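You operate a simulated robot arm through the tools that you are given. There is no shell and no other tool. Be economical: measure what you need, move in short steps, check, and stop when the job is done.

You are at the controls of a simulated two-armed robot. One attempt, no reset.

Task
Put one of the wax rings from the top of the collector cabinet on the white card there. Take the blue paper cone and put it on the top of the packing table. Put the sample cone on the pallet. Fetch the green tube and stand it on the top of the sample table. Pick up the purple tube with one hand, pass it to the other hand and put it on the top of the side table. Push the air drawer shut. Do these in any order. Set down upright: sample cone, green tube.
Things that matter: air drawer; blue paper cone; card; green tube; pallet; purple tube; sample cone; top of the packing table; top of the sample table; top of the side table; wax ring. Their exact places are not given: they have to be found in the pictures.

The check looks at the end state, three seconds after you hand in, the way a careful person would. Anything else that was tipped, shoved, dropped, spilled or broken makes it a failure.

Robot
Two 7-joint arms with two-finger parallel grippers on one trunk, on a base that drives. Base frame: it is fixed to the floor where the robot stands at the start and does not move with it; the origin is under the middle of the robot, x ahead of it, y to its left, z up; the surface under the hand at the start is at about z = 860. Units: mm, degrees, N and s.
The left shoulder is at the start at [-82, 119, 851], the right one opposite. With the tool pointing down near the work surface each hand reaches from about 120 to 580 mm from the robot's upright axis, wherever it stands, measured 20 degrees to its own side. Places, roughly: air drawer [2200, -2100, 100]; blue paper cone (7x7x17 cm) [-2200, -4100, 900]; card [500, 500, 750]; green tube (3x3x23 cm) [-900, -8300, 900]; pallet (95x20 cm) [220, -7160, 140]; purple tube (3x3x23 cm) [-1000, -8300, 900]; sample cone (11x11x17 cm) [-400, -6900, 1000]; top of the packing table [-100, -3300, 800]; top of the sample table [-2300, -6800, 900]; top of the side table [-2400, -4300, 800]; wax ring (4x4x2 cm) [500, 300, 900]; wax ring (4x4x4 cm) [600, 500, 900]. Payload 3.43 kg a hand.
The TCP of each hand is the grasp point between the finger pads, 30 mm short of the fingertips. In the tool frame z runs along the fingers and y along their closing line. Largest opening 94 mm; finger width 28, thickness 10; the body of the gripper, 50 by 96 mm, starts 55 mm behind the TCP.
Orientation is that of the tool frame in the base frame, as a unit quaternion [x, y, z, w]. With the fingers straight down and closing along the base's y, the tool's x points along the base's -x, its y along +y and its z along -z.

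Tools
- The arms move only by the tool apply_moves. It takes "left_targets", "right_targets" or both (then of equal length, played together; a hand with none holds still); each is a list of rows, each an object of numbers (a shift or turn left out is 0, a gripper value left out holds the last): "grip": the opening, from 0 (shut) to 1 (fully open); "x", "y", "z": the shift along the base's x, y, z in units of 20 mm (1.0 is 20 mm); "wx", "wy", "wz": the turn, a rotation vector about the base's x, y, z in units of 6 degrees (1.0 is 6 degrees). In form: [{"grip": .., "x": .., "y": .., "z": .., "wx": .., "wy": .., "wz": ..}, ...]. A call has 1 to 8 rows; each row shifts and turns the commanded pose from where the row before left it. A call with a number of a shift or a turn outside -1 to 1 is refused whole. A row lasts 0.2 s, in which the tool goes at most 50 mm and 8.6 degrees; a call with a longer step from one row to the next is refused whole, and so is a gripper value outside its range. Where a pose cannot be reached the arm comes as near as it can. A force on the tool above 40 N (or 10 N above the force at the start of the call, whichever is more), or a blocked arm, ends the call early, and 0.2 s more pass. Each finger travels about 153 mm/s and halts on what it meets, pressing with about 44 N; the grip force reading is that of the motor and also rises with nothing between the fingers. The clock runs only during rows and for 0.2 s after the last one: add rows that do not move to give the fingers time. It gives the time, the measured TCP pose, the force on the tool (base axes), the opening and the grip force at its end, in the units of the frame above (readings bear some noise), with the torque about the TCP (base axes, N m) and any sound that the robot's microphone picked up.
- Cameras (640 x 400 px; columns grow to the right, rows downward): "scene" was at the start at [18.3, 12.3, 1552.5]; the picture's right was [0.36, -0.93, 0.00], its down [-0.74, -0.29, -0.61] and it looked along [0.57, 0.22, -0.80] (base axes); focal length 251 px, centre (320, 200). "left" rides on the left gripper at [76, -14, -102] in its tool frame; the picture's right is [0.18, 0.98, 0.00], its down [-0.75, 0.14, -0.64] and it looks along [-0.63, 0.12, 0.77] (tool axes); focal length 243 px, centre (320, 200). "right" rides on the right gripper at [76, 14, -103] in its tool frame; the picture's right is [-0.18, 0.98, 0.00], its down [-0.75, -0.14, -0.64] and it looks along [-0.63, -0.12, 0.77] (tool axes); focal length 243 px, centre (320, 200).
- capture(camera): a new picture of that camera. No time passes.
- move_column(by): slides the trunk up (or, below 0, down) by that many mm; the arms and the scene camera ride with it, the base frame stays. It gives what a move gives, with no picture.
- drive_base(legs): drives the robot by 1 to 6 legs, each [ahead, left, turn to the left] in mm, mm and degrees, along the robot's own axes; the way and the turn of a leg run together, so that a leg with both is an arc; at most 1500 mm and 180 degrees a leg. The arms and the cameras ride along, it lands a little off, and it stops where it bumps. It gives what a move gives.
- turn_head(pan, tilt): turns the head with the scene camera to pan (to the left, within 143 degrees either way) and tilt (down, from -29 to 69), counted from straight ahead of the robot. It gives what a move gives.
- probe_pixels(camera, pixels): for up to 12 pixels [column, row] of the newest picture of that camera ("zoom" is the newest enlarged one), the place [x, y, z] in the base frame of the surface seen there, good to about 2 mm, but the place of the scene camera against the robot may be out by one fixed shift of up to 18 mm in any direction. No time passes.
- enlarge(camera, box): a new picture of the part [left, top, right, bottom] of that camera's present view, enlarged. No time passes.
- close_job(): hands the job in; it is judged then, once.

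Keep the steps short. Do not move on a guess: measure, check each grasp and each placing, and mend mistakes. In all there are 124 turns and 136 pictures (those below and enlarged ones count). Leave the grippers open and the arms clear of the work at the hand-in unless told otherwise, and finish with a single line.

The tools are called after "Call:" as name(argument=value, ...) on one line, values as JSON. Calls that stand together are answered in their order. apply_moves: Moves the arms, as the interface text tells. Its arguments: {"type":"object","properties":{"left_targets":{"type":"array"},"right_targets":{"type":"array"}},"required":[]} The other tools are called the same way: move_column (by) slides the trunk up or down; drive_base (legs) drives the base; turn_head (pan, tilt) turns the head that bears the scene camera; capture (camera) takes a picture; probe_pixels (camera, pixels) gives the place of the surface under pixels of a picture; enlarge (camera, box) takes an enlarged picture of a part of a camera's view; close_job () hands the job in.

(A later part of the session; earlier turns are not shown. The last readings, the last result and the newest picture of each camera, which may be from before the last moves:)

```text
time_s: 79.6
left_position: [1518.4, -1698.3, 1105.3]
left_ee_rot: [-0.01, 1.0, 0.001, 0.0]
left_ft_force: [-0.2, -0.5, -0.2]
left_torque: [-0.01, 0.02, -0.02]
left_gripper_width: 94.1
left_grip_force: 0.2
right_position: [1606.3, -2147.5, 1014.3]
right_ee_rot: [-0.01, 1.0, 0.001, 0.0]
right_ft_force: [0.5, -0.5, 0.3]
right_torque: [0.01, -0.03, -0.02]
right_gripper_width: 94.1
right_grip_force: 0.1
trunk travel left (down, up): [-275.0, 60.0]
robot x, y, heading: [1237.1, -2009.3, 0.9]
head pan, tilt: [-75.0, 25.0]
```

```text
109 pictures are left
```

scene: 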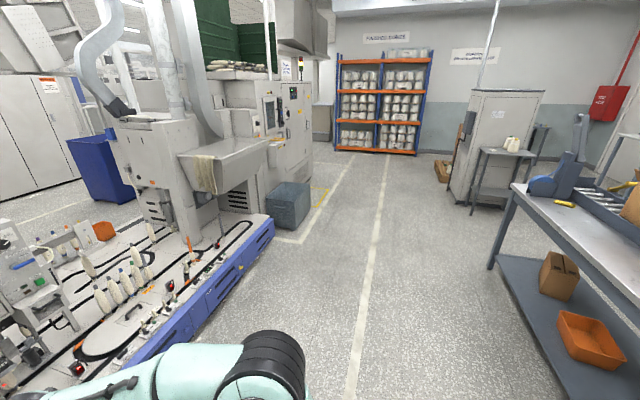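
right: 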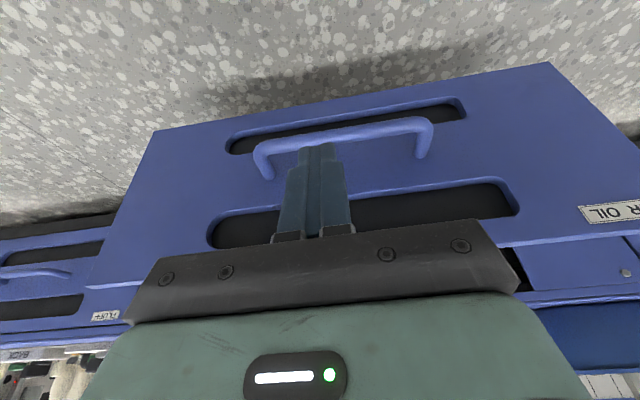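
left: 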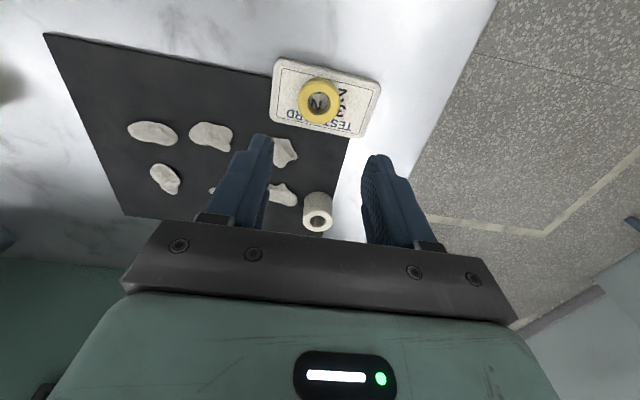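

Call:
enlarge(camera="scene", box=[410, 80, 570, 220])

Call:
probe_pixels(camera="scene", pixels=[[440, 170], [450, 150], [508, 145], [480, 150], [470, 212], [530, 150], [575, 150], [550, 230], [490, 265], [300, 210], [450, 200], [380, 150]])

```text
2.86 times, centred on (490, 150) of scene
```

zoom: 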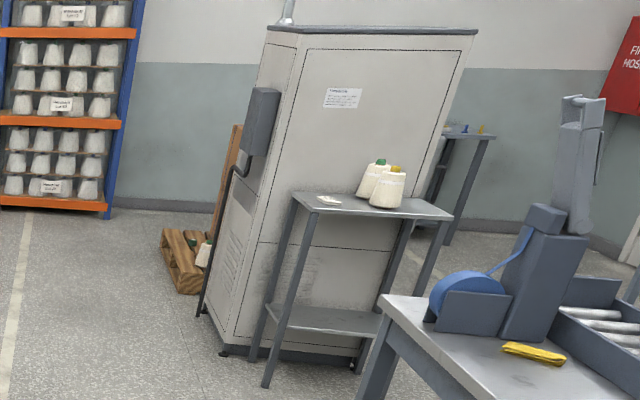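

```text
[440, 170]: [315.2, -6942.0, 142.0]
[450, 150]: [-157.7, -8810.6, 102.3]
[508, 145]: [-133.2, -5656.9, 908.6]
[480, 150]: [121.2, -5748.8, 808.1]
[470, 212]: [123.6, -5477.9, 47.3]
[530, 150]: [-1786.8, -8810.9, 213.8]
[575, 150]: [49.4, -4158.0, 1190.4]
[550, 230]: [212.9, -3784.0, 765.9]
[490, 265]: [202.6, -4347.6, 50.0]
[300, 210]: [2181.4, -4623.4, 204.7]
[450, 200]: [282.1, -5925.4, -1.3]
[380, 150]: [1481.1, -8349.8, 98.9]
```

The aisle at x≈1150 is clear. I can see a pallet at about (315, −6942, 140) beyond a grey cabinet. I'll turn right and drive down the aisle.

Call:
drive_base(legs=[[0, 0, -91], [1500, 0, 0], [1500, 0, 0], [1400, 0, 0]])

Call:
turn_head(pan=-45, tilt=28)

Call:
capture(camera="scene")

```text
time_s: 104.7
left_position: [1334.8, -6727.9, 1105.2]
left_ee_rot: [0.724, 0.69, 0.0, 0.001]
left_ft_force: [-1.2, -0.4, 0.4]
left_torque: [0.0, -0.01, 0.01]
left_gripper_width: 93.9
left_grip_force: 0.1
right_position: [879.6, -6784.0, 1014.8]
right_ee_rot: [0.724, 0.69, 0.001, 0.001]
right_ft_force: [-0.6, -0.7, -0.2]
right_torque: [0.05, 0.02, 0.0]
right_gripper_width: 93.8
right_grip_force: 0.1
trunk travel left (down, up): [-275.0, 60.0]
robot x, y, heading: [1040.2, -6426.7, -92.5]
head pan, tilt: [-75.0, 25.0]
```

```text
time_s: 105.6
left_position: [1333.7, -6727.8, 1105.0]
left_ee_rot: [0.724, 0.689, 0.0, 0.0]
left_ft_force: [0.2, 0.3, 0.0]
left_torque: [-0.01, 0.03, -0.02]
left_gripper_width: 94.0
left_grip_force: 0.0
right_position: [880.9, -6783.0, 1014.9]
right_ee_rot: [0.725, 0.689, 0.001, 0.001]
right_ft_force: [0.2, 0.0, 0.1]
right_torque: [-0.01, 0.01, -0.02]
right_gripper_width: 94.0
right_grip_force: 0.0
trunk travel left (down, up): [-275.0, 60.0]
robot x, y, heading: [1042.8, -6430.4, -92.9]
head pan, tilt: [-45.0, 28.0]
```

```text
107 pictures are left
```

scene: 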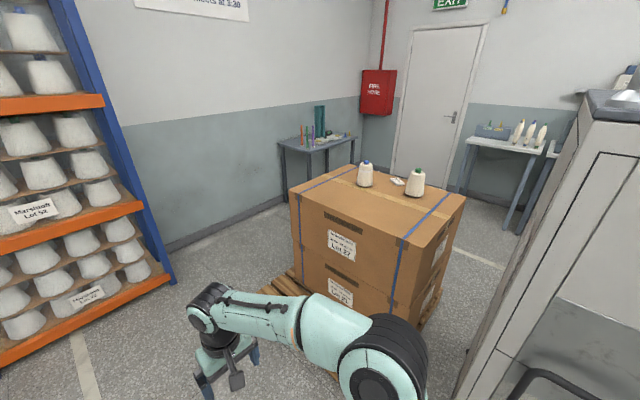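

Call:
enlarge(camera="scene", box=[260, 90, 480, 240])

Call:
probe_pixels(camera="scene", pixels=[[365, 172], [415, 182], [396, 181], [285, 283], [270, 292], [320, 145], [296, 190], [463, 200], [330, 145], [415, 330], [500, 145]])

```text
2.67 times, centred on (370, 165) of scene
```

zoom: 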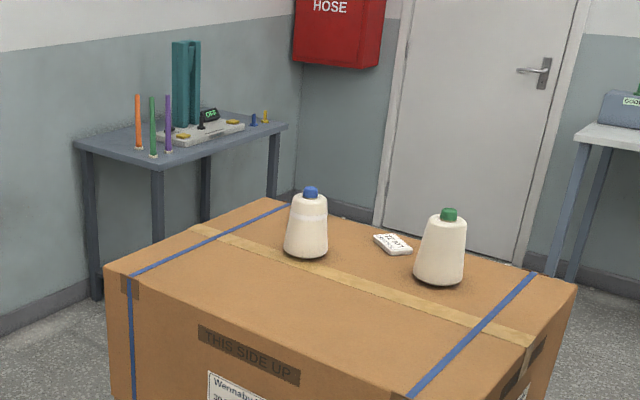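

```text
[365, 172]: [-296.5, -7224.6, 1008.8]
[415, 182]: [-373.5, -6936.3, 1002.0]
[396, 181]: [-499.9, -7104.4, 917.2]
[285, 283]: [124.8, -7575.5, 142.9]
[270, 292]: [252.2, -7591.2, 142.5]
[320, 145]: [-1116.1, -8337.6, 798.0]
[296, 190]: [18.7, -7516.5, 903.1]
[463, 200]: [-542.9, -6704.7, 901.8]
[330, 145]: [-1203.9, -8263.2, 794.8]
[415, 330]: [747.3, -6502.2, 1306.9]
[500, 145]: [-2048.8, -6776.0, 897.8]
```

Call:
turn_head(pan=-85, tilt=28)

Call:
capture(camera="scene")

Call:
probe_pixels(camera="scene", pixels=[[180, 250], [150, 290], [210, 230], [300, 350], [60, 340], [230, 190], [330, 130], [180, 210]])

```text
time_s: 106.7
left_position: [1334.4, -6727.3, 1104.0]
left_ee_rot: [0.724, 0.69, 0.0, 0.0]
left_ft_force: [-0.4, -0.4, -0.6]
left_torque: [-0.02, -0.03, 0.01]
left_gripper_width: 93.9
left_grip_force: 0.1
right_position: [879.9, -6783.8, 1014.5]
right_ee_rot: [0.724, 0.69, 0.001, 0.001]
right_ft_force: [-0.4, 0.3, -0.1]
right_torque: [-0.03, -0.01, 0.01]
right_gripper_width: 93.8
right_grip_force: 0.1
trunk travel left (down, up): [-275.0, 60.0]
robot x, y, heading: [1042.5, -6426.6, -92.7]
head pan, tilt: [-85.0, 28.0]
```

```text
105 pictures are left
```

scene: 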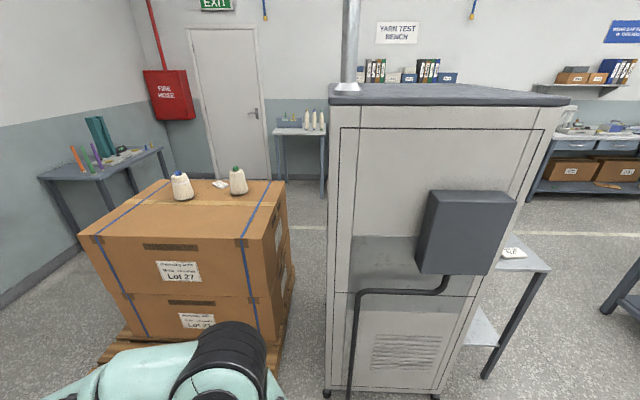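

```text
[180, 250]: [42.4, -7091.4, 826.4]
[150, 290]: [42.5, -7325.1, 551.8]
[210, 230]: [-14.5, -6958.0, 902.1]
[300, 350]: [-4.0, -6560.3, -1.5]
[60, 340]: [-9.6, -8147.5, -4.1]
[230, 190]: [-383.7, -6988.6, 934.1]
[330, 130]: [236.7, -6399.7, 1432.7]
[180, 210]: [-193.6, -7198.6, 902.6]
```

Call:
enlarge(camera="scene", box=[30, 100, 310, 280])

Call:
probe_pixels(camera="scene", pixels=[[40, 178], [88, 182], [164, 150], [130, 150], [137, 182], [165, 180], [70, 172], [100, 163], [85, 212], [290, 190], [323, 192], [285, 270]])

Call:
turn_head(pan=-130, tilt=25)

Call:
capture(camera="scene")

```text
2.22 times, centred on (170, 190) of scene
```

zoom: 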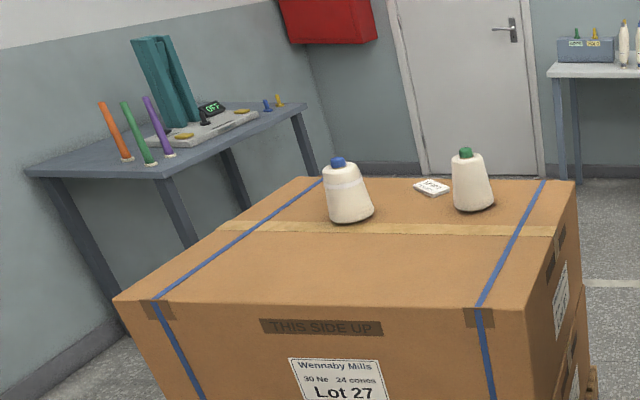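

```text
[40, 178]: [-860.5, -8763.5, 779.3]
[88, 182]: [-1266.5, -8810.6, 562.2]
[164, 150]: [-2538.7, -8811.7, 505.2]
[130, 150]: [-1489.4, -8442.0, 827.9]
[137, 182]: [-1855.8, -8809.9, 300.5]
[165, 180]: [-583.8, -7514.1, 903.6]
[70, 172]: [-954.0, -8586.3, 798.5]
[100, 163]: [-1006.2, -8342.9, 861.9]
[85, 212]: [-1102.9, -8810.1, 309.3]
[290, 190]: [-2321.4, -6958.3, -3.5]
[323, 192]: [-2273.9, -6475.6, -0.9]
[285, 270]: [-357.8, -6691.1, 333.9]
```

```text
time_s: 107.8
left_position: [1334.4, -6729.2, 1105.4]
left_ee_rot: [0.724, 0.69, 0.0, 0.0]
left_ft_force: [1.2, 0.0, 0.4]
left_torque: [-0.01, 0.01, -0.01]
left_gripper_width: 94.1
left_grip_force: 0.0
right_position: [881.0, -6784.9, 1014.7]
right_ee_rot: [0.724, 0.689, 0.0, 0.001]
right_ft_force: [0.2, -0.2, 0.3]
right_torque: [0.02, 0.01, 0.02]
right_gripper_width: 94.4
right_grip_force: 0.0
trunk travel left (down, up): [-275.0, 60.0]
robot x, y, heading: [1043.0, -6424.7, -92.7]
head pan, tilt: [-130.0, 25.0]
```

```text
103 pictures are left
```

scene: 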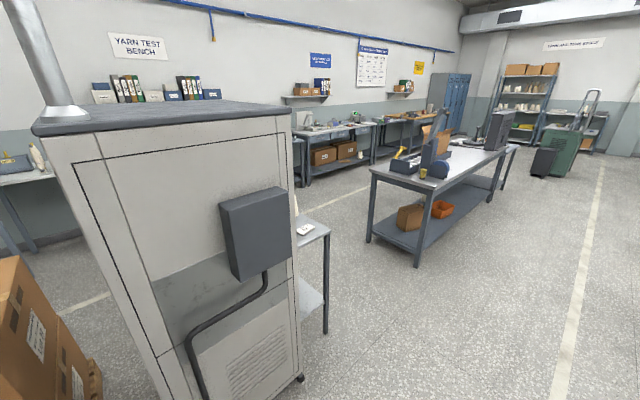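

Call:
probe_pixels(camera="scene", pixels=[[417, 264], [370, 240], [372, 175], [422, 183], [505, 150], [327, 330], [330, 235], [300, 225], [310, 150], [340, 280]])

```text
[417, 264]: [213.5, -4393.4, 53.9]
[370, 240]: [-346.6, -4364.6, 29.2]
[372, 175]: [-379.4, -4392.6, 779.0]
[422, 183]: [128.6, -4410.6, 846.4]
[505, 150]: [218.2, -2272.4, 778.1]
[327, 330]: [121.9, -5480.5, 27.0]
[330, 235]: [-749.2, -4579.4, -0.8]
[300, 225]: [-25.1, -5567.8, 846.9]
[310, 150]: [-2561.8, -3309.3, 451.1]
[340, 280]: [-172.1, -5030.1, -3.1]
```

Between the bench end (y −4400) and the small table (y −5480) there's a 1 m gap. I'll pass through at y≈−4940 into the west aisle at x≈−1250, then go south towards the tubes table.

Call:
drive_base(legs=[[0, 0, 2.7], [-1490, 0, 0], [0, -1200, 0], [0, -1100, 0], [1500, 0, 0], [700, 0, 0]])

Call:
turn_head(pan=0, tilt=40)

Call:
capture(camera="scene")

```text
time_s: 145.8
left_position: [-963.4, -7451.1, 1106.0]
left_ee_rot: [0.712, 0.702, 0.0, 0.0]
left_ft_force: [0.1, -0.9, 0.1]
left_torque: [0.01, 0.03, 0.01]
left_gripper_width: 94.1
left_grip_force: 0.1
right_position: [-1412.5, -7523.9, 1014.6]
right_ee_rot: [0.712, 0.702, 0.0, 0.0]
right_ft_force: [0.3, 0.0, -0.2]
right_torque: [0.03, -0.03, -0.01]
right_gripper_width: 93.9
right_grip_force: 0.1
trunk travel left (down, up): [-275.0, 60.0]
robot x, y, heading: [-1266.6, -7158.4, -90.7]
head pan, tilt: [-130.0, 25.0]
```

```text
time_s: 147.9
left_position: [-961.7, -7449.3, 1106.4]
left_ee_rot: [0.712, 0.702, 0.001, 0.001]
left_ft_force: [0.3, 0.3, 0.3]
left_torque: [0.0, 0.01, -0.03]
left_gripper_width: 94.1
left_grip_force: 0.0
right_position: [-1413.7, -7523.6, 1014.4]
right_ee_rot: [0.712, 0.702, 0.0, 0.002]
right_ft_force: [0.7, -0.2, 1.3]
right_torque: [0.01, 0.03, -0.01]
right_gripper_width: 94.0
right_grip_force: 0.0
trunk travel left (down, up): [-275.0, 60.0]
robot x, y, heading: [-1267.9, -7160.3, -91.0]
head pan, tilt: [0.0, 40.0]
```

```text
102 pictures are left
```

scene: 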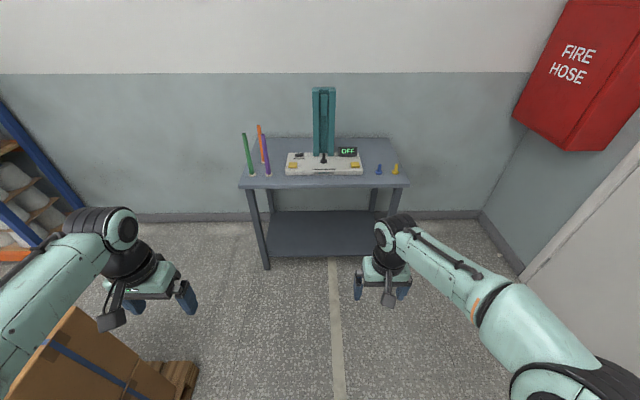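

Call:
enlarge(camera="scene", box=[225, 80, 425, 210])

Call:
probe_pixels(camera="scene", pixels=[[245, 136], [252, 170], [264, 138], [269, 172], [240, 187], [409, 186], [268, 145], [260, 128], [286, 172], [150, 360], [193, 365]])

```text
3.08 times, centred on (325, 145) of scene
```

zoom: 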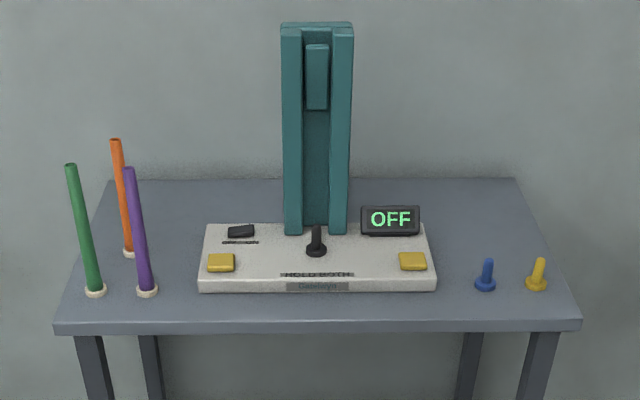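

```text
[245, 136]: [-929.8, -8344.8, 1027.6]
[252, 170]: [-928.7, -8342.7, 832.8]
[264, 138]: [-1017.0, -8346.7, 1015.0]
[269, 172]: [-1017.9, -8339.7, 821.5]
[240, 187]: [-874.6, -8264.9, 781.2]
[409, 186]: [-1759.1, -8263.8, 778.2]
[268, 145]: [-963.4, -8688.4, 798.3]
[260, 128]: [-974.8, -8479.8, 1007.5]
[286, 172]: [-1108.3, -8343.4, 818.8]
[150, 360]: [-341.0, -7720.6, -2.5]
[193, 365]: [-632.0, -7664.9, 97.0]
```

Purple tube is at about (−1017, −8343), green at (−930, −8345), orange at (−975, −8480), and the tops are at about 1030. Plan: the left hand takes purple by its top and passes it to the right hand, then the left hand takes green. First I'll raise the right hand, then approach.

Call:
apply_moves(right_targets=[{"z": 1, "y": 1}, {"z": 1, "y": 1}, {"z": 1, "y": 1}, {"z": 1, "y": 1}, {"z": 1, "y": 0.5}])

Call:
drive_base(legs=[[0, 137, 0.9], [650, 0, 0]])

Call:
capture(camera="left")

Call:
capture(camera="scene")

```text
time_s: 149.1
left_position: [-962.2, -7450.4, 1105.4]
left_ee_rot: [0.711, 0.703, 0.001, 0.0]
left_ft_force: [-0.3, -0.9, -0.6]
left_torque: [0.0, -0.04, 0.0]
left_gripper_width: 93.9
left_grip_force: 0.0
right_position: [-1413.1, -7433.8, 1113.8]
right_ee_rot: [0.712, 0.703, 0.0, 0.001]
right_ft_force: [0.6, -0.3, 0.0]
right_torque: [-0.01, 0.0, 0.03]
right_gripper_width: 93.8
right_grip_force: 0.1
trunk travel left (down, up): [-275.0, 60.0]
robot x, y, heading: [-1265.2, -7158.0, -90.7]
head pan, tilt: [0.0, 40.0]
```

```text
time_s: 154.2
left_position: [-814.7, -8079.3, 1105.7]
left_ee_rot: [0.704, 0.71, 0.0, -0.001]
left_ft_force: [0.4, -0.8, 0.7]
left_torque: [-0.02, 0.01, -0.03]
left_gripper_width: 93.9
left_grip_force: 0.0
right_position: [-1265.2, -8074.0, 1112.5]
right_ee_rot: [0.705, 0.71, 0.001, 0.001]
right_ft_force: [-0.4, 0.2, 0.1]
right_torque: [0.0, -0.01, 0.02]
right_gripper_width: 94.0
right_grip_force: 0.1
trunk travel left (down, up): [-275.0, 60.0]
robot x, y, heading: [-1123.7, -7797.4, -89.7]
head pan, tilt: [0.0, 40.0]
```

```text
100 pictures are left
```

left: 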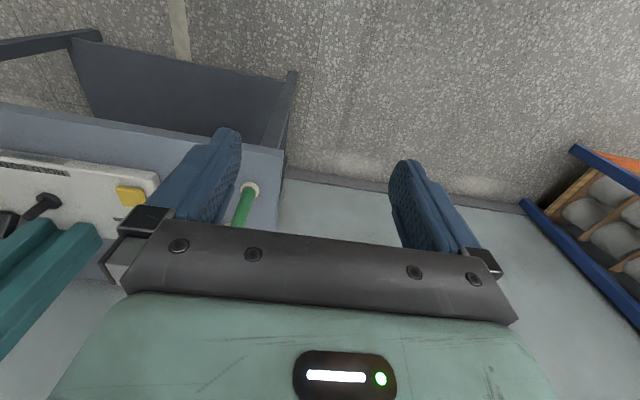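

```text
99 pictures are left
```

scene: 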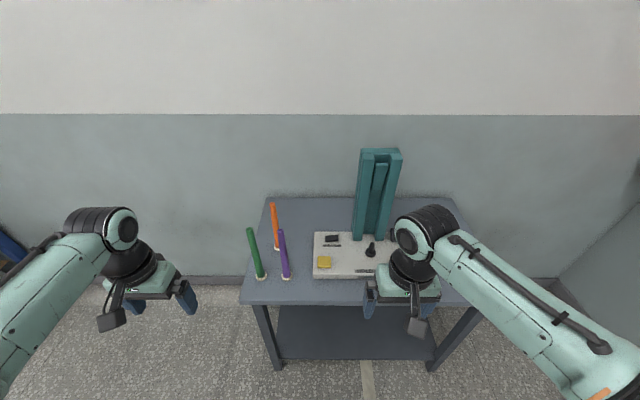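

Moving the left hand west so its camera lines up with the purple tube.

Call:
apply_moves(left_targets=[{"x": -1}, {"x": -1}, {"x": -1}, {"x": -1}, {"x": -1}, {"x": -1}, {"x": -1}, {"x": -1}])

Call:
capture(camera="left")

```text
time_s: 155.9
left_position: [-976.3, -8080.9, 1105.1]
left_ee_rot: [0.704, 0.71, 0.0, 0.0]
left_ft_force: [0.7, -0.2, -0.4]
left_torque: [0.01, 0.02, 0.02]
left_gripper_width: 94.0
left_grip_force: 0.0
right_position: [-1266.6, -8072.6, 1112.6]
right_ee_rot: [0.705, 0.71, 0.001, 0.0]
right_ft_force: [-0.7, -0.6, 0.1]
right_torque: [0.01, 0.02, -0.03]
right_gripper_width: 94.2
right_grip_force: 0.0
trunk travel left (down, up): [-275.0, 60.0]
robot x, y, heading: [-1121.7, -7797.2, -89.7]
head pan, tilt: [0.0, 40.0]
```

```text
98 pictures are left
```

left: 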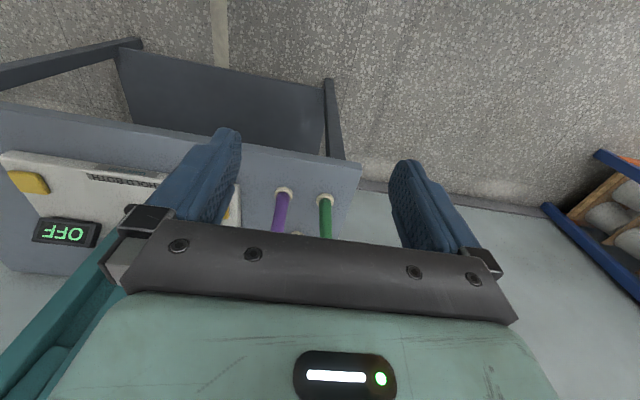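

Call:
enlarge(camera="left", box=[240, 170, 360, 245])

Call:
probe_pixels(camera="left", pixels=[[283, 198], [281, 210], [279, 222], [276, 210], [286, 210], [326, 207], [326, 220], [283, 190], [326, 197]])

```text
5.33 times, centred on (300, 208) of left
```

zoom: 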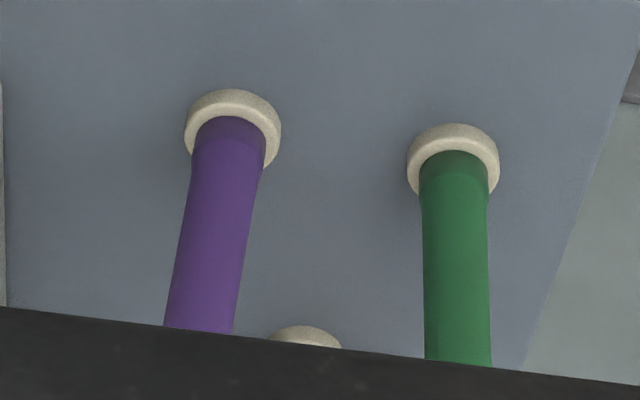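

```text
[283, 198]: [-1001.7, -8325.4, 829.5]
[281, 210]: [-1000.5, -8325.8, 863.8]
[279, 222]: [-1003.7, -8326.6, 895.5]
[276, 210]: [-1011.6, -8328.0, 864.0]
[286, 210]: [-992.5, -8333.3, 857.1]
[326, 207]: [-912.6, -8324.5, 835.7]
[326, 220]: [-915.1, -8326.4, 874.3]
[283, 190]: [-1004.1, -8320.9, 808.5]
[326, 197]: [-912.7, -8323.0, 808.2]
```

Refined: purple centre (−1002, −8337), green centre (−914, −8336), each about 22 mm thick with a 30 mm collar at the base. I'll drive 60 mm closer and bring the left hand above purple.

Call:
drive_base(legs=[[60, 0, 0]])

Call:
apply_moves(left_targets=[{"y": -1, "x": -0.3, "grip": 0.7}, {"y": -1, "x": -0.3}, {"y": -1, "x": -0.3}, {"y": -1, "x": -0.3}, {"y": -1}, {"y": -1}, {"y": -1}, {"y": -1}])

Call:
capture(camera="left")

```text
time_s: 156.9
left_position: [-974.7, -8140.5, 1104.3]
left_ee_rot: [0.704, 0.71, 0.0, 0.0]
left_ft_force: [0.3, -0.7, -1.0]
left_torque: [0.02, -0.03, -0.01]
left_gripper_width: 93.9
left_grip_force: 0.0
right_position: [-1265.4, -8133.4, 1112.9]
right_ee_rot: [0.705, 0.71, 0.001, 0.001]
right_ft_force: [0.7, -0.3, 0.7]
right_torque: [0.02, -0.01, -0.01]
right_gripper_width: 93.9
right_grip_force: 0.0
trunk travel left (down, up): [-275.0, 60.0]
robot x, y, heading: [-1121.0, -7855.0, -89.6]
head pan, tilt: [0.0, 40.0]
```

```text
time_s: 158.7
left_position: [-1000.8, -8302.5, 1104.5]
left_ee_rot: [0.705, 0.71, 0.0, 0.0]
left_ft_force: [0.0, -0.6, 0.4]
left_torque: [-0.02, 0.01, -0.02]
left_gripper_width: 65.7
left_grip_force: 0.0
right_position: [-1266.0, -8132.6, 1112.6]
right_ee_rot: [0.705, 0.71, 0.0, 0.001]
right_ft_force: [0.1, 0.7, 0.5]
right_torque: [0.0, -0.04, -0.01]
right_gripper_width: 94.0
right_grip_force: 0.1
trunk travel left (down, up): [-275.0, 60.0]
robot x, y, heading: [-1121.3, -7858.7, -89.6]
head pan, tilt: [0.0, 40.0]
```

```text
96 pictures are left
```

left: 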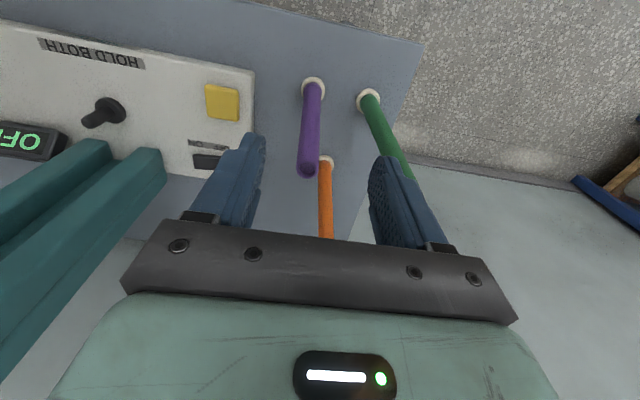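

Call:
probe_pixels(camera="left", pixels=[[307, 172], [308, 165], [300, 168], [316, 168], [310, 130], [313, 85], [307, 177]])

```text
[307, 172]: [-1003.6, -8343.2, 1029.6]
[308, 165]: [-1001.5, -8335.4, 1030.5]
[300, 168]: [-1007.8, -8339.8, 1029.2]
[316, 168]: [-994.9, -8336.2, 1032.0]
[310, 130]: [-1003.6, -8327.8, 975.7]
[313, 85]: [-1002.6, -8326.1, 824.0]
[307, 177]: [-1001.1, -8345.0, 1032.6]
```

Tube top centre is (−1002, −8338, 1031). Going over it and down to z≈990.

Call:
apply_moves(left_targets=[{"y": -0.9}, {"y": -0.88}, {"z": -1}, {"z": -1}, {"z": -1}, {"z": -1}, {"z": -1}, {"z": -0.7}])

Call:
apply_moves(left_targets=[{}, {"grip": 0.05}, {"grip": 0.05}, {"grip": 0.05}, {"grip": 0.05}])

Call:
capture(camera="left")

```text
time_s: 160.5
left_position: [-998.5, -8328.1, 991.4]
left_ee_rot: [0.705, 0.71, 0.001, 0.0]
left_ft_force: [0.3, 0.3, 0.1]
left_torque: [-0.01, 0.02, 0.03]
left_gripper_width: 65.9
left_grip_force: 0.1
left hand out of reach, approached as far as the arm can: row 2
right_position: [-1264.6, -8133.9, 1112.8]
right_ee_rot: [0.705, 0.71, 0.0, 0.001]
right_ft_force: [-0.2, -0.6, 0.6]
right_torque: [0.01, 0.0, 0.0]
right_gripper_width: 93.9
right_grip_force: 0.0
trunk travel left (down, up): [-275.0, 60.0]
robot x, y, heading: [-1121.7, -7855.8, -89.7]
head pan, tilt: [0.0, 40.0]
```

```text
time_s: 161.7
left_position: [-1000.4, -8327.2, 993.2]
left_ee_rot: [0.705, 0.709, -0.001, -0.001]
left_ft_force: [-7.7, -0.5, -0.4]
left_torque: [0.06, 1.03, -0.09]
left_gripper_width: 23.0
left_grip_force: 43.8
right_position: [-1266.2, -8132.4, 1112.2]
right_ee_rot: [0.705, 0.709, 0.0, 0.001]
right_ft_force: [0.8, 0.5, -0.1]
right_torque: [0.02, -0.04, 0.02]
right_gripper_width: 94.1
right_grip_force: 0.0
trunk travel left (down, up): [-275.0, 60.0]
robot x, y, heading: [-1119.5, -7853.8, -89.7]
head pan, tilt: [0.0, 40.0]
```

```text
95 pictures are left
```

left: 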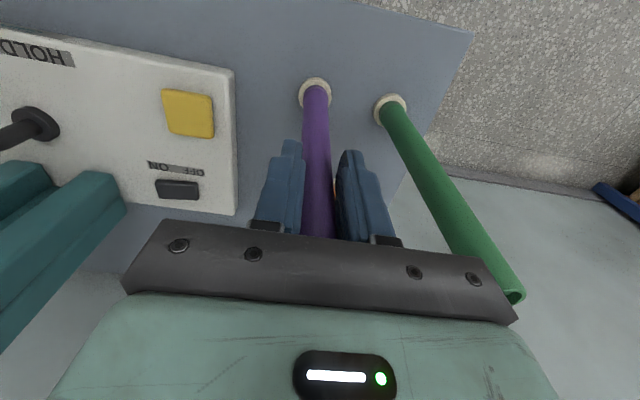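

Gripped at 23 mm. Lifting straight up.

Call:
apply_moves(left_targets=[{"z": 0.5}, {"z": 1}, {"z": 1}, {"z": 1}, {"z": 1}, {"z": 1}])

Call:
capture(camera="left")

Call:
capture(camera="scene")

```text
time_s: 163.1
left_position: [-997.5, -8327.9, 1103.3]
left_ee_rot: [0.704, 0.71, 0.0, 0.001]
left_ft_force: [-0.5, 0.1, -0.2]
left_torque: [0.01, -0.03, 0.01]
left_gripper_width: 22.9
left_grip_force: 44.5
right_position: [-1266.6, -8132.8, 1113.3]
right_ee_rot: [0.704, 0.71, 0.0, 0.001]
right_ft_force: [0.9, 0.0, 0.0]
right_torque: [0.0, 0.01, 0.0]
right_gripper_width: 93.8
right_grip_force: 0.0
trunk travel left (down, up): [-275.0, 60.0]
robot x, y, heading: [-1121.3, -7852.3, -89.8]
head pan, tilt: [0.0, 40.0]
```

```text
94 pictures are left
```

left: 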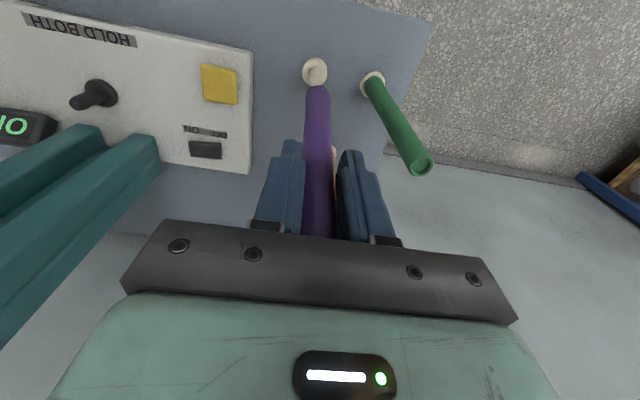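

```text
93 pictures are left
```

scene: 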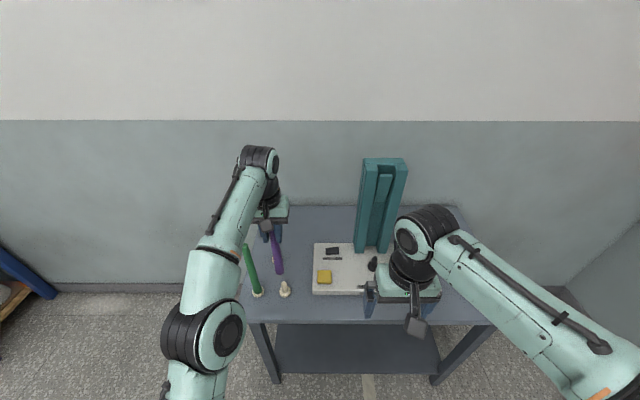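

The tube came off a peg, which stays on the table. I'll back away 400 mm, then bring the tube in front of the robot's middle.

Call:
drive_base(legs=[[-400, 0, 0]])

Call:
apply_moves(left_targets="[{\"x\": -1}, {\"x\": -1}, {\"x\": -1}, {\"x\": -1}, {\"x\": -1}, {\"x\": -0.5}, {}, {}], \"right_targets\": [{\"wx\": -1, \"z\": -1}, {\"wx\": -1, \"z\": -1}, {\"wx\": -1, \"z\": -1}, {\"wx\": -1, \"z\": -1}, {\"wx\": -1, \"z\": -1}, {\"wx\": -1, \"z\": -1}, {\"wx\": -1}, {\"wx\": -1}]")

Call:
capture(camera="scene")

```text
time_s: 165.6
left_position: [-1000.6, -7929.9, 1102.1]
left_ee_rot: [0.704, 0.71, 0.0, 0.0]
left_ft_force: [-0.6, 0.3, -0.5]
left_torque: [0.01, 0.02, -0.04]
left_gripper_width: 22.5
left_grip_force: 43.9
right_position: [-1269.7, -7735.5, 1113.5]
right_ee_rot: [0.704, 0.71, -0.001, 0.002]
right_ft_force: [-0.6, 1.1, 0.5]
right_torque: [-0.01, -0.01, -0.02]
right_gripper_width: 94.1
right_grip_force: 0.1
trunk travel left (down, up): [-275.0, 60.0]
robot x, y, heading: [-1126.0, -7455.5, -89.3]
head pan, tilt: [0.0, 40.0]
```

```text
refused: the rows could not be read
```

```text
92 pictures are left
```

scene: 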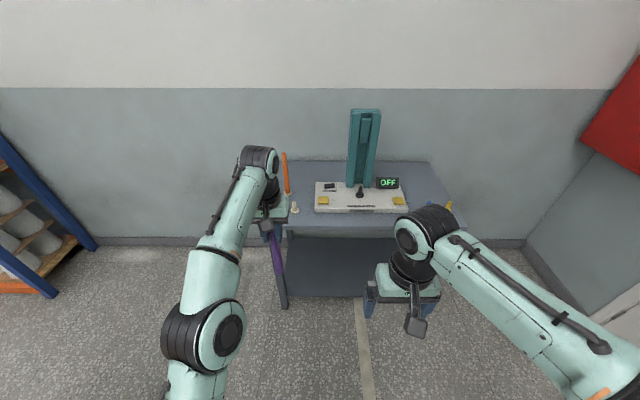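

My rows were badly formatted, so I'm resending them properly.

Call:
apply_moves(left_targets=[{"x": -1}, {"x": -1}, {"x": -1}, {"x": -1}, {"x": -1}, {"x": -0.5}, {}, {}], right_targets=[{"wx": -1, "z": -1}, {"wx": -1, "z": -1}, {"wx": -1, "z": -1}, {"wx": -1, "z": -1}, {"wx": -1, "z": -1}, {"wx": -1, "z": -1}, {"wx": -1}, {"wx": -1}])

Call:
capture(camera="right")

Call:
capture(camera="scene")

```text
time_s: 167.4
left_position: [-1100.1, -7922.3, 1096.4]
left_ee_rot: [0.704, 0.711, -0.001, 0.0]
left_ft_force: [0.4, 0.5, -0.4]
left_torque: [0.01, -0.02, 0.0]
left_gripper_width: 22.7
left_grip_force: 44.4
left hand out of reach, approached as far as the arm can: row 3, 5
right_position: [-1264.8, -7750.9, 1004.2]
right_ee_rot: [0.643, 0.65, -0.287, 0.287]
right_ft_force: [-0.5, -0.1, -0.5]
right_torque: [0.02, 0.01, 0.0]
right_gripper_width: 94.0
right_grip_force: 0.1
right hand out of reach, approached as far as the arm can: row 8
trunk travel left (down, up): [-275.0, 60.0]
robot x, y, heading: [-1124.7, -7462.8, -89.4]
head pan, tilt: [0.0, 40.0]
```

```text
91 pictures are left
```

right: 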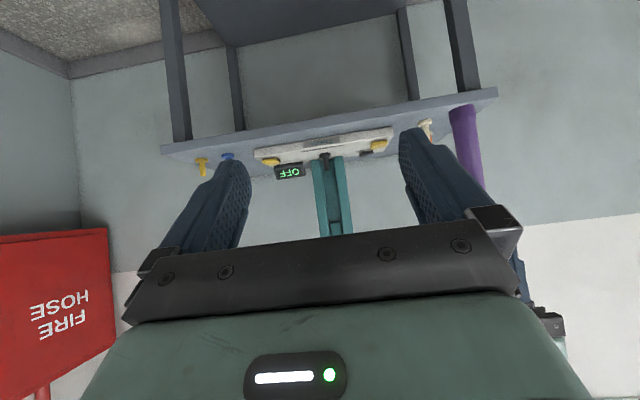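

```text
90 pictures are left
```

scene: 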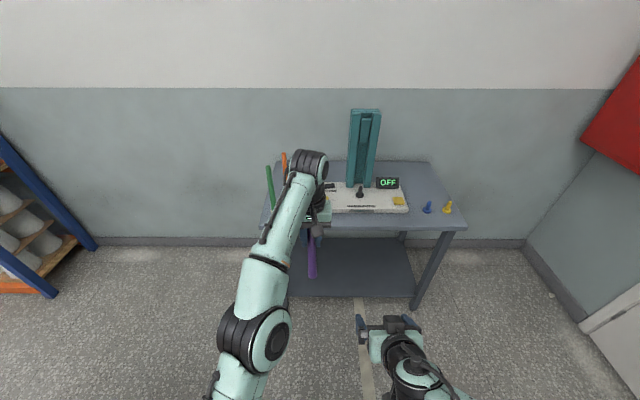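

The right hand is tilted 48° at (−1265, −7751, 1004). The tube hangs at about (−1101, −7932). I'll move the right hand sideways in line with it and check.

Call:
apply_moves(right_targets=[{"x": 1, "z": -0.3}, {"x": 1, "z": -0.3}, {"x": 1, "z": -0.3}, {"x": 1, "z": -0.3}, {"x": 1, "z": -0.3}, {"x": 1}, {"x": 1}, {"x": 1}])

Call:
capture(camera="right")

Call:
capture(camera="scene")

```text
time_s: 169.2
left_position: [-1099.9, -7922.3, 1098.1]
left_ee_rot: [0.704, 0.71, 0.0, 0.0]
left_ft_force: [-0.2, -0.1, -0.3]
left_torque: [0.01, 0.01, 0.03]
left_gripper_width: 22.8
left_grip_force: 43.6
right_position: [-1104.9, -7750.7, 974.2]
right_ee_rot: [0.643, 0.649, -0.288, 0.286]
right_ft_force: [-0.7, -0.4, 0.0]
right_torque: [-0.01, -0.02, 0.03]
right_gripper_width: 94.1
right_grip_force: 0.1
trunk travel left (down, up): [-275.0, 60.0]
robot x, y, heading: [-1127.3, -7457.4, -89.3]
head pan, tilt: [0.0, 40.0]
```

```text
89 pictures are left
```

right: 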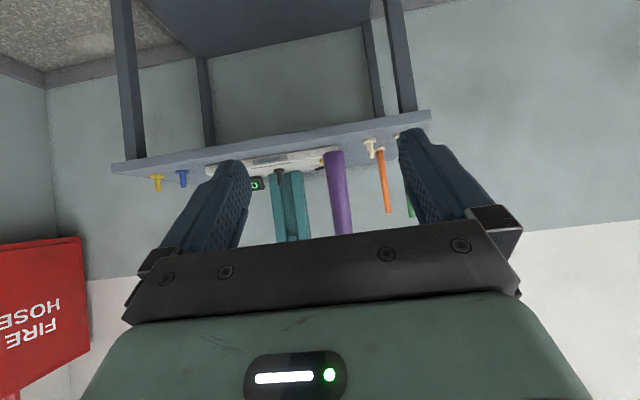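

```text
88 pictures are left
```

scene: 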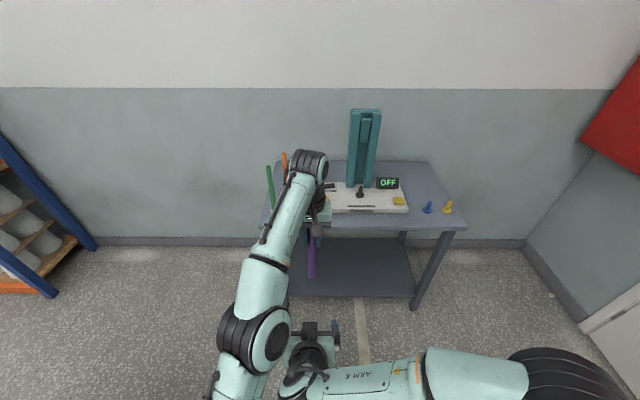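

Fingers straddle the tube in the picture (333–350, 150–235). Measuring the tube.

Call:
probe_pixels(camera="right", pixels=[[335, 156], [338, 180], [341, 205], [331, 180], [346, 180], [343, 230]])

```text
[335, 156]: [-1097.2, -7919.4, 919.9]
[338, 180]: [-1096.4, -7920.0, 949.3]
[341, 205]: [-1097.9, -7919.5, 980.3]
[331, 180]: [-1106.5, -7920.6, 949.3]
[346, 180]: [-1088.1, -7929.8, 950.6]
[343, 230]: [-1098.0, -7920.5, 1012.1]
```

Tube centre is at (−1097, −7931). Moving the right hand forward 180 mm around it.

Call:
apply_moves(right_targets=[{"x": 0.4, "y": -1}, {"y": -1}, {"y": -1}, {"y": -1}, {"y": -1}, {"y": -1}, {"y": -1}, {"y": -1}])

Call:
capture(camera="right")

Call:
capture(camera="scene")

```text
time_s: 171.0
left_position: [-1099.3, -7921.9, 1098.7]
left_ee_rot: [0.704, 0.711, 0.0, -0.001]
left_ft_force: [0.0, -0.4, -0.1]
left_torque: [0.01, 0.01, 0.0]
left_gripper_width: 22.6
left_grip_force: 44.1
right_position: [-1097.3, -7910.7, 971.7]
right_ee_rot: [0.643, 0.649, -0.288, 0.287]
right_ft_force: [0.5, 0.6, 0.2]
right_torque: [-0.01, -0.04, 0.03]
right_gripper_width: 94.0
right_grip_force: 0.0
trunk travel left (down, up): [-275.0, 60.0]
robot x, y, heading: [-1126.4, -7461.0, -89.5]
head pan, tilt: [0.0, 40.0]
```

```text
87 pictures are left
```

right: 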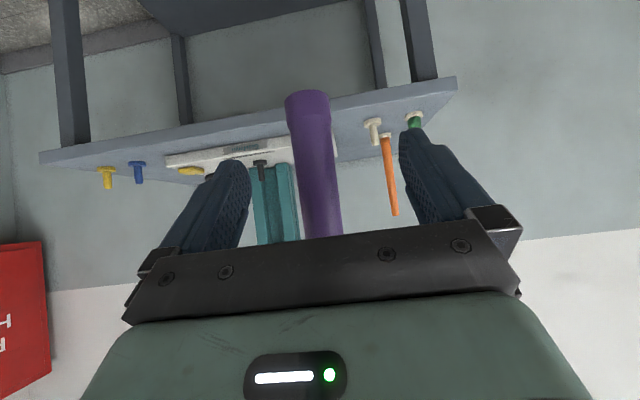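

```text
86 pictures are left
```

scene: 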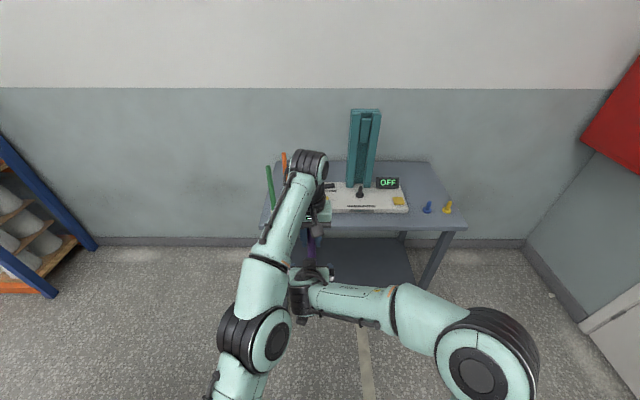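

One more step (20 mm), then close the right hand on the tube.

Call:
apply_moves(right_targets=[{"y": -0.9}, {}, {"grip": 0.1}, {"grip": 0.1}, {"grip": 0.05}, {"grip": 0.05}])

Call:
capture(camera="right")

```text
time_s: 172.4
left_position: [-1099.4, -7921.7, 1097.8]
left_ee_rot: [0.704, 0.711, 0.0, 0.0]
left_ft_force: [8.3, 0.7, -0.5]
left_torque: [-0.05, -0.51, 0.09]
left_gripper_width: 22.8
left_grip_force: 44.2
right_position: [-1097.7, -7929.5, 973.8]
right_ee_rot: [0.644, 0.648, -0.289, 0.287]
right_ft_force: [-8.7, -0.9, 0.3]
right_torque: [0.07, -0.57, -0.08]
right_gripper_width: 26.1
right_grip_force: 43.6
trunk travel left (down, up): [-275.0, 60.0]
robot x, y, heading: [-1130.3, -7462.7, -89.6]
head pan, tilt: [0.0, 40.0]
```

```text
85 pictures are left
```

right: 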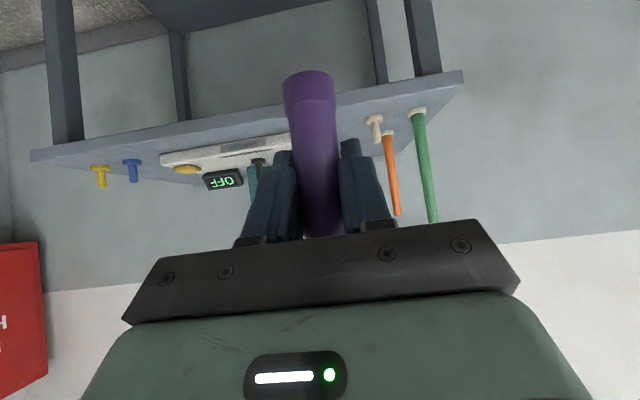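

Both hands hold it, right at 26 mm. Opening the left hand and lifting it clear.

Call:
apply_moves(left_targets=[{"grip": 0.7}, {"grip": 0.7}, {"z": 1}, {"z": 1}, {"z": 1}, {"z": 1}, {"z": 1}])

Call:
capture(camera="left")

Call:
capture(camera="right")

```text
time_s: 174.0
left_position: [-1096.1, -7901.1, 1132.1]
left_ee_rot: [0.703, 0.711, 0.001, 0.0]
left_ft_force: [0.5, 0.0, -0.7]
left_torque: [-0.03, 0.01, -0.02]
left_gripper_width: 65.9
left_grip_force: 0.0
left hand out of reach, approached as far as the arm can: row 3, 4, 5, 6, 7
right_position: [-1097.4, -7929.8, 973.5]
right_ee_rot: [0.643, 0.649, -0.288, 0.287]
right_ft_force: [0.2, 0.2, 0.1]
right_torque: [-0.03, -0.01, -0.01]
right_gripper_width: 26.3
right_grip_force: 43.8
trunk travel left (down, up): [-275.0, 60.0]
robot x, y, heading: [-1129.6, -7458.4, -89.6]
head pan, tilt: [0.0, 40.0]
```

```text
84 pictures are left
```

left: 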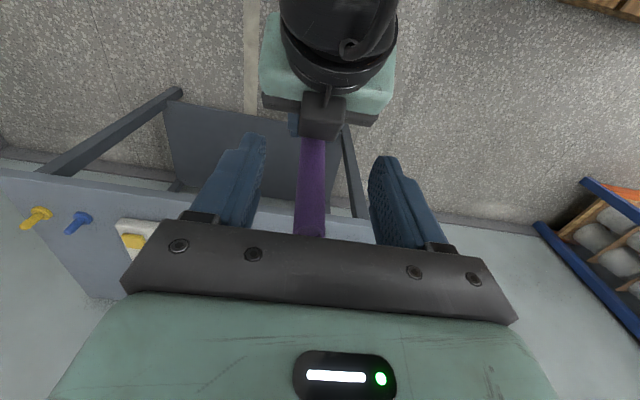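

```text
83 pictures are left
```

right: 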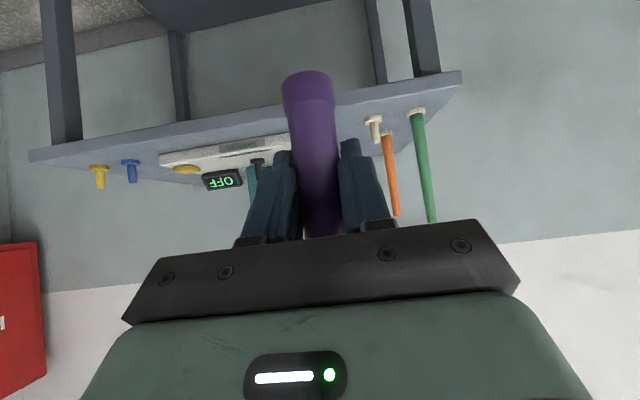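

The left hand is at its upper reach, so I'll lower the right hand with the tube out from between the left fingers instead.

Call:
apply_moves(right_targets=[{"z": -1}, {"z": -1}, {"z": -1}, {"z": -1}, {"z": -1}])

Call:
apply_moves(right_targets=[{"x": -1, "y": 0.3}, {"x": -1, "y": 0.3}, {"x": -1, "y": 0.3}, {"x": -1, "y": 0.3}, {"x": -1, "y": 0.3}, {"x": -1, "y": 0.3}, {"x": -1, "y": 0.3}, {"x": -1, "y": 0.3}])

Call:
capture(camera="scene")

```text
time_s: 175.2
left_position: [-1096.8, -7901.3, 1133.1]
left_ee_rot: [0.704, 0.71, 0.0, 0.0]
left_ft_force: [1.2, -0.1, 0.2]
left_torque: [-0.04, 0.02, 0.01]
left_gripper_width: 65.9
left_grip_force: 0.1
right_position: [-1097.6, -7928.8, 875.0]
right_ee_rot: [0.643, 0.649, -0.288, 0.287]
right_ft_force: [0.5, -0.1, -0.2]
right_torque: [-0.04, -0.05, -0.01]
right_gripper_width: 26.2
right_grip_force: 44.1
trunk travel left (down, up): [-275.0, 60.0]
robot x, y, heading: [-1122.4, -7459.7, -89.6]
head pan, tilt: [0.0, 40.0]
```

```text
time_s: 177.0
left_position: [-1095.6, -7900.5, 1132.8]
left_ee_rot: [0.704, 0.71, 0.0, 0.0]
left_ft_force: [1.0, -0.1, -0.4]
left_torque: [0.01, 0.01, 0.01]
left_gripper_width: 65.9
left_grip_force: 0.0
right_position: [-1257.5, -7880.8, 874.1]
right_ee_rot: [0.643, 0.649, -0.289, 0.287]
right_ft_force: [-0.3, 0.1, -0.5]
right_torque: [-0.01, 0.0, 0.0]
right_gripper_width: 26.0
right_grip_force: 44.3
trunk travel left (down, up): [-275.0, 60.0]
robot x, y, heading: [-1125.5, -7456.0, -89.7]
head pan, tilt: [0.0, 40.0]
```

```text
82 pictures are left
```

scene: 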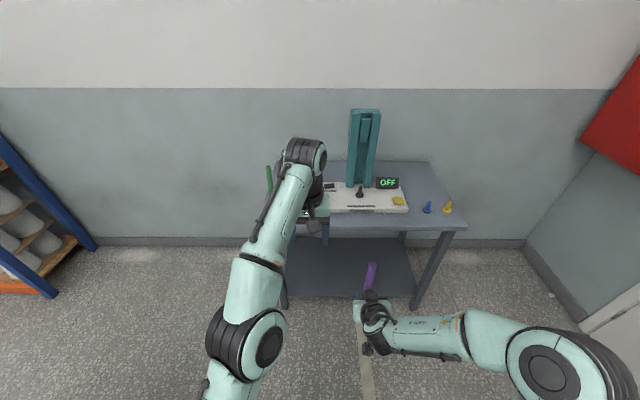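

The handover worked: the right hand holds purple and the left is free. Raising and pulling back the right hand, and positioning the left hand for green.

Call:
apply_moves(right_targets=[{"z": 1, "y": 0.6}, {"z": 1, "y": 0.7}, {"z": 1, "y": 0.7}, {"z": 1, "y": 0.7}, {"z": 1, "y": 0.7}, {"y": 0.7}, {"y": 0.7}, {}], left_targets=[{"x": 1, "y": 0.8}, {"x": 1, "y": 0.8}, {"x": 1, "y": 0.8}, {"x": 1, "y": 0.8}, {"x": 1, "y": 0.8}, {"x": 1, "y": 0.8}, {"x": 1}, {"x": 1}])

Call:
drive_base(legs=[[390, 0, -0.3]])

Call:
capture(camera="left")

Call:
capture(camera="scene")

```text
time_s: 178.8
left_position: [-934.5, -7804.9, 1131.8]
left_ee_rot: [0.704, 0.71, 0.0, 0.0]
left_ft_force: [0.6, 1.1, 0.0]
left_torque: [-0.04, 0.02, 0.0]
left_gripper_width: 65.6
left_grip_force: 0.1
right_position: [-1258.1, -7783.1, 974.8]
right_ee_rot: [0.643, 0.649, -0.288, 0.287]
right_ft_force: [-0.6, 1.1, -0.1]
right_torque: [0.02, -0.02, 0.0]
right_gripper_width: 26.3
right_grip_force: 43.8
trunk travel left (down, up): [-275.0, 60.0]
robot x, y, heading: [-1124.7, -7458.2, -89.6]
head pan, tilt: [0.0, 40.0]
```

```text
time_s: 181.2
left_position: [-935.7, -8191.1, 1131.2]
left_ee_rot: [0.707, 0.707, 0.0, -0.001]
left_ft_force: [0.5, -0.5, 0.2]
left_torque: [-0.02, 0.0, -0.02]
left_gripper_width: 65.8
left_grip_force: 0.1
right_position: [-1257.8, -8168.1, 973.8]
right_ee_rot: [0.646, 0.646, -0.29, 0.286]
right_ft_force: [0.3, 0.5, -1.0]
right_torque: [0.01, -0.02, 0.03]
right_gripper_width: 25.8
right_grip_force: 44.1
trunk travel left (down, up): [-275.0, 60.0]
robot x, y, heading: [-1126.1, -7842.6, -89.8]
head pan, tilt: [0.0, 40.0]
```

```text
81 pictures are left
```

left: 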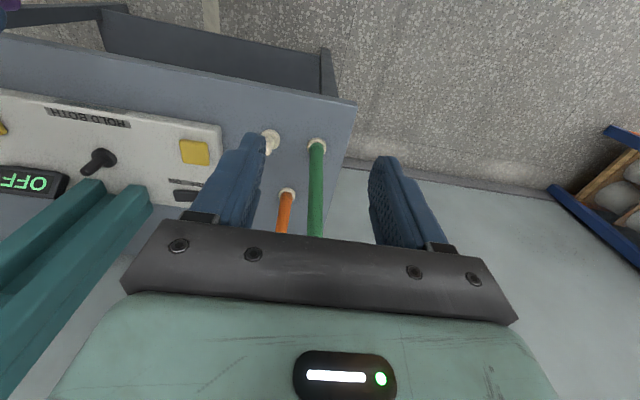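

```text
80 pictures are left
```

scene: 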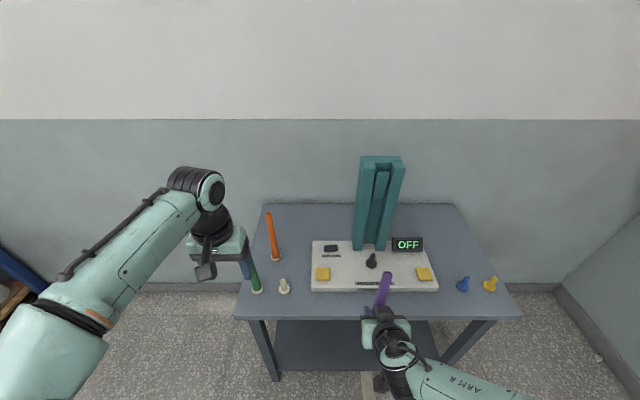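

Call:
drive_base(legs=[[45, 0, 0]])

Call:
apply_moves(left_targets=[{"x": 0.6, "y": -1}, {"x": 0.5, "y": -1}, {"y": -1}, {"y": -0.5}])

Call:
capture(camera="left")

```text
time_s: 182.1
left_position: [-935.5, -8236.9, 1130.9]
left_ee_rot: [0.707, 0.707, 0.0, 0.0]
left_ft_force: [0.5, -0.5, -0.1]
left_torque: [0.01, 0.01, -0.01]
left_gripper_width: 65.8
left_grip_force: 0.1
right_position: [-1258.6, -8213.3, 974.2]
right_ee_rot: [0.645, 0.647, -0.289, 0.286]
right_ft_force: [-0.1, -0.6, -0.5]
right_torque: [-0.03, 0.01, 0.0]
right_gripper_width: 26.0
right_grip_force: 43.5
trunk travel left (down, up): [-275.0, 60.0]
robot x, y, heading: [-1124.1, -7886.9, -90.0]
head pan, tilt: [0.0, 40.0]
```

```text
time_s: 183.1
left_position: [-913.8, -8305.8, 1131.5]
left_ee_rot: [0.706, 0.708, 0.0, 0.001]
left_ft_force: [0.6, 0.6, -0.4]
left_torque: [0.04, -0.01, 0.04]
left_gripper_width: 65.9
left_grip_force: 0.0
right_position: [-1258.4, -8214.3, 973.6]
right_ee_rot: [0.645, 0.647, -0.289, 0.286]
right_ft_force: [-0.5, 0.3, 0.2]
right_torque: [-0.03, -0.03, 0.01]
right_gripper_width: 25.9
right_grip_force: 43.6
trunk travel left (down, up): [-275.0, 60.0]
robot x, y, heading: [-1124.6, -7888.3, -90.0]
head pan, tilt: [0.0, 40.0]
```

```text
79 pictures are left
```

left: 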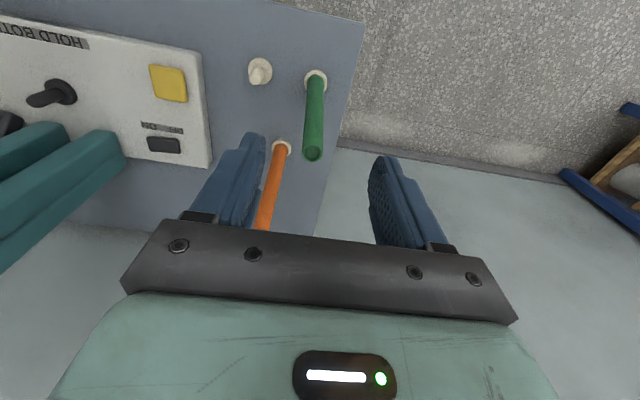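

Call:
probe_pixels(camera="left", pixels=[[313, 150], [313, 158], [307, 153], [319, 153], [314, 110]])

```text
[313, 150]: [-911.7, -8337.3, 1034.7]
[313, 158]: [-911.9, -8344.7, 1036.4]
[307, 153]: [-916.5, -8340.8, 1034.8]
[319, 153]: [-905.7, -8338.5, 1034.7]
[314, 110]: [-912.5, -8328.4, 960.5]
```

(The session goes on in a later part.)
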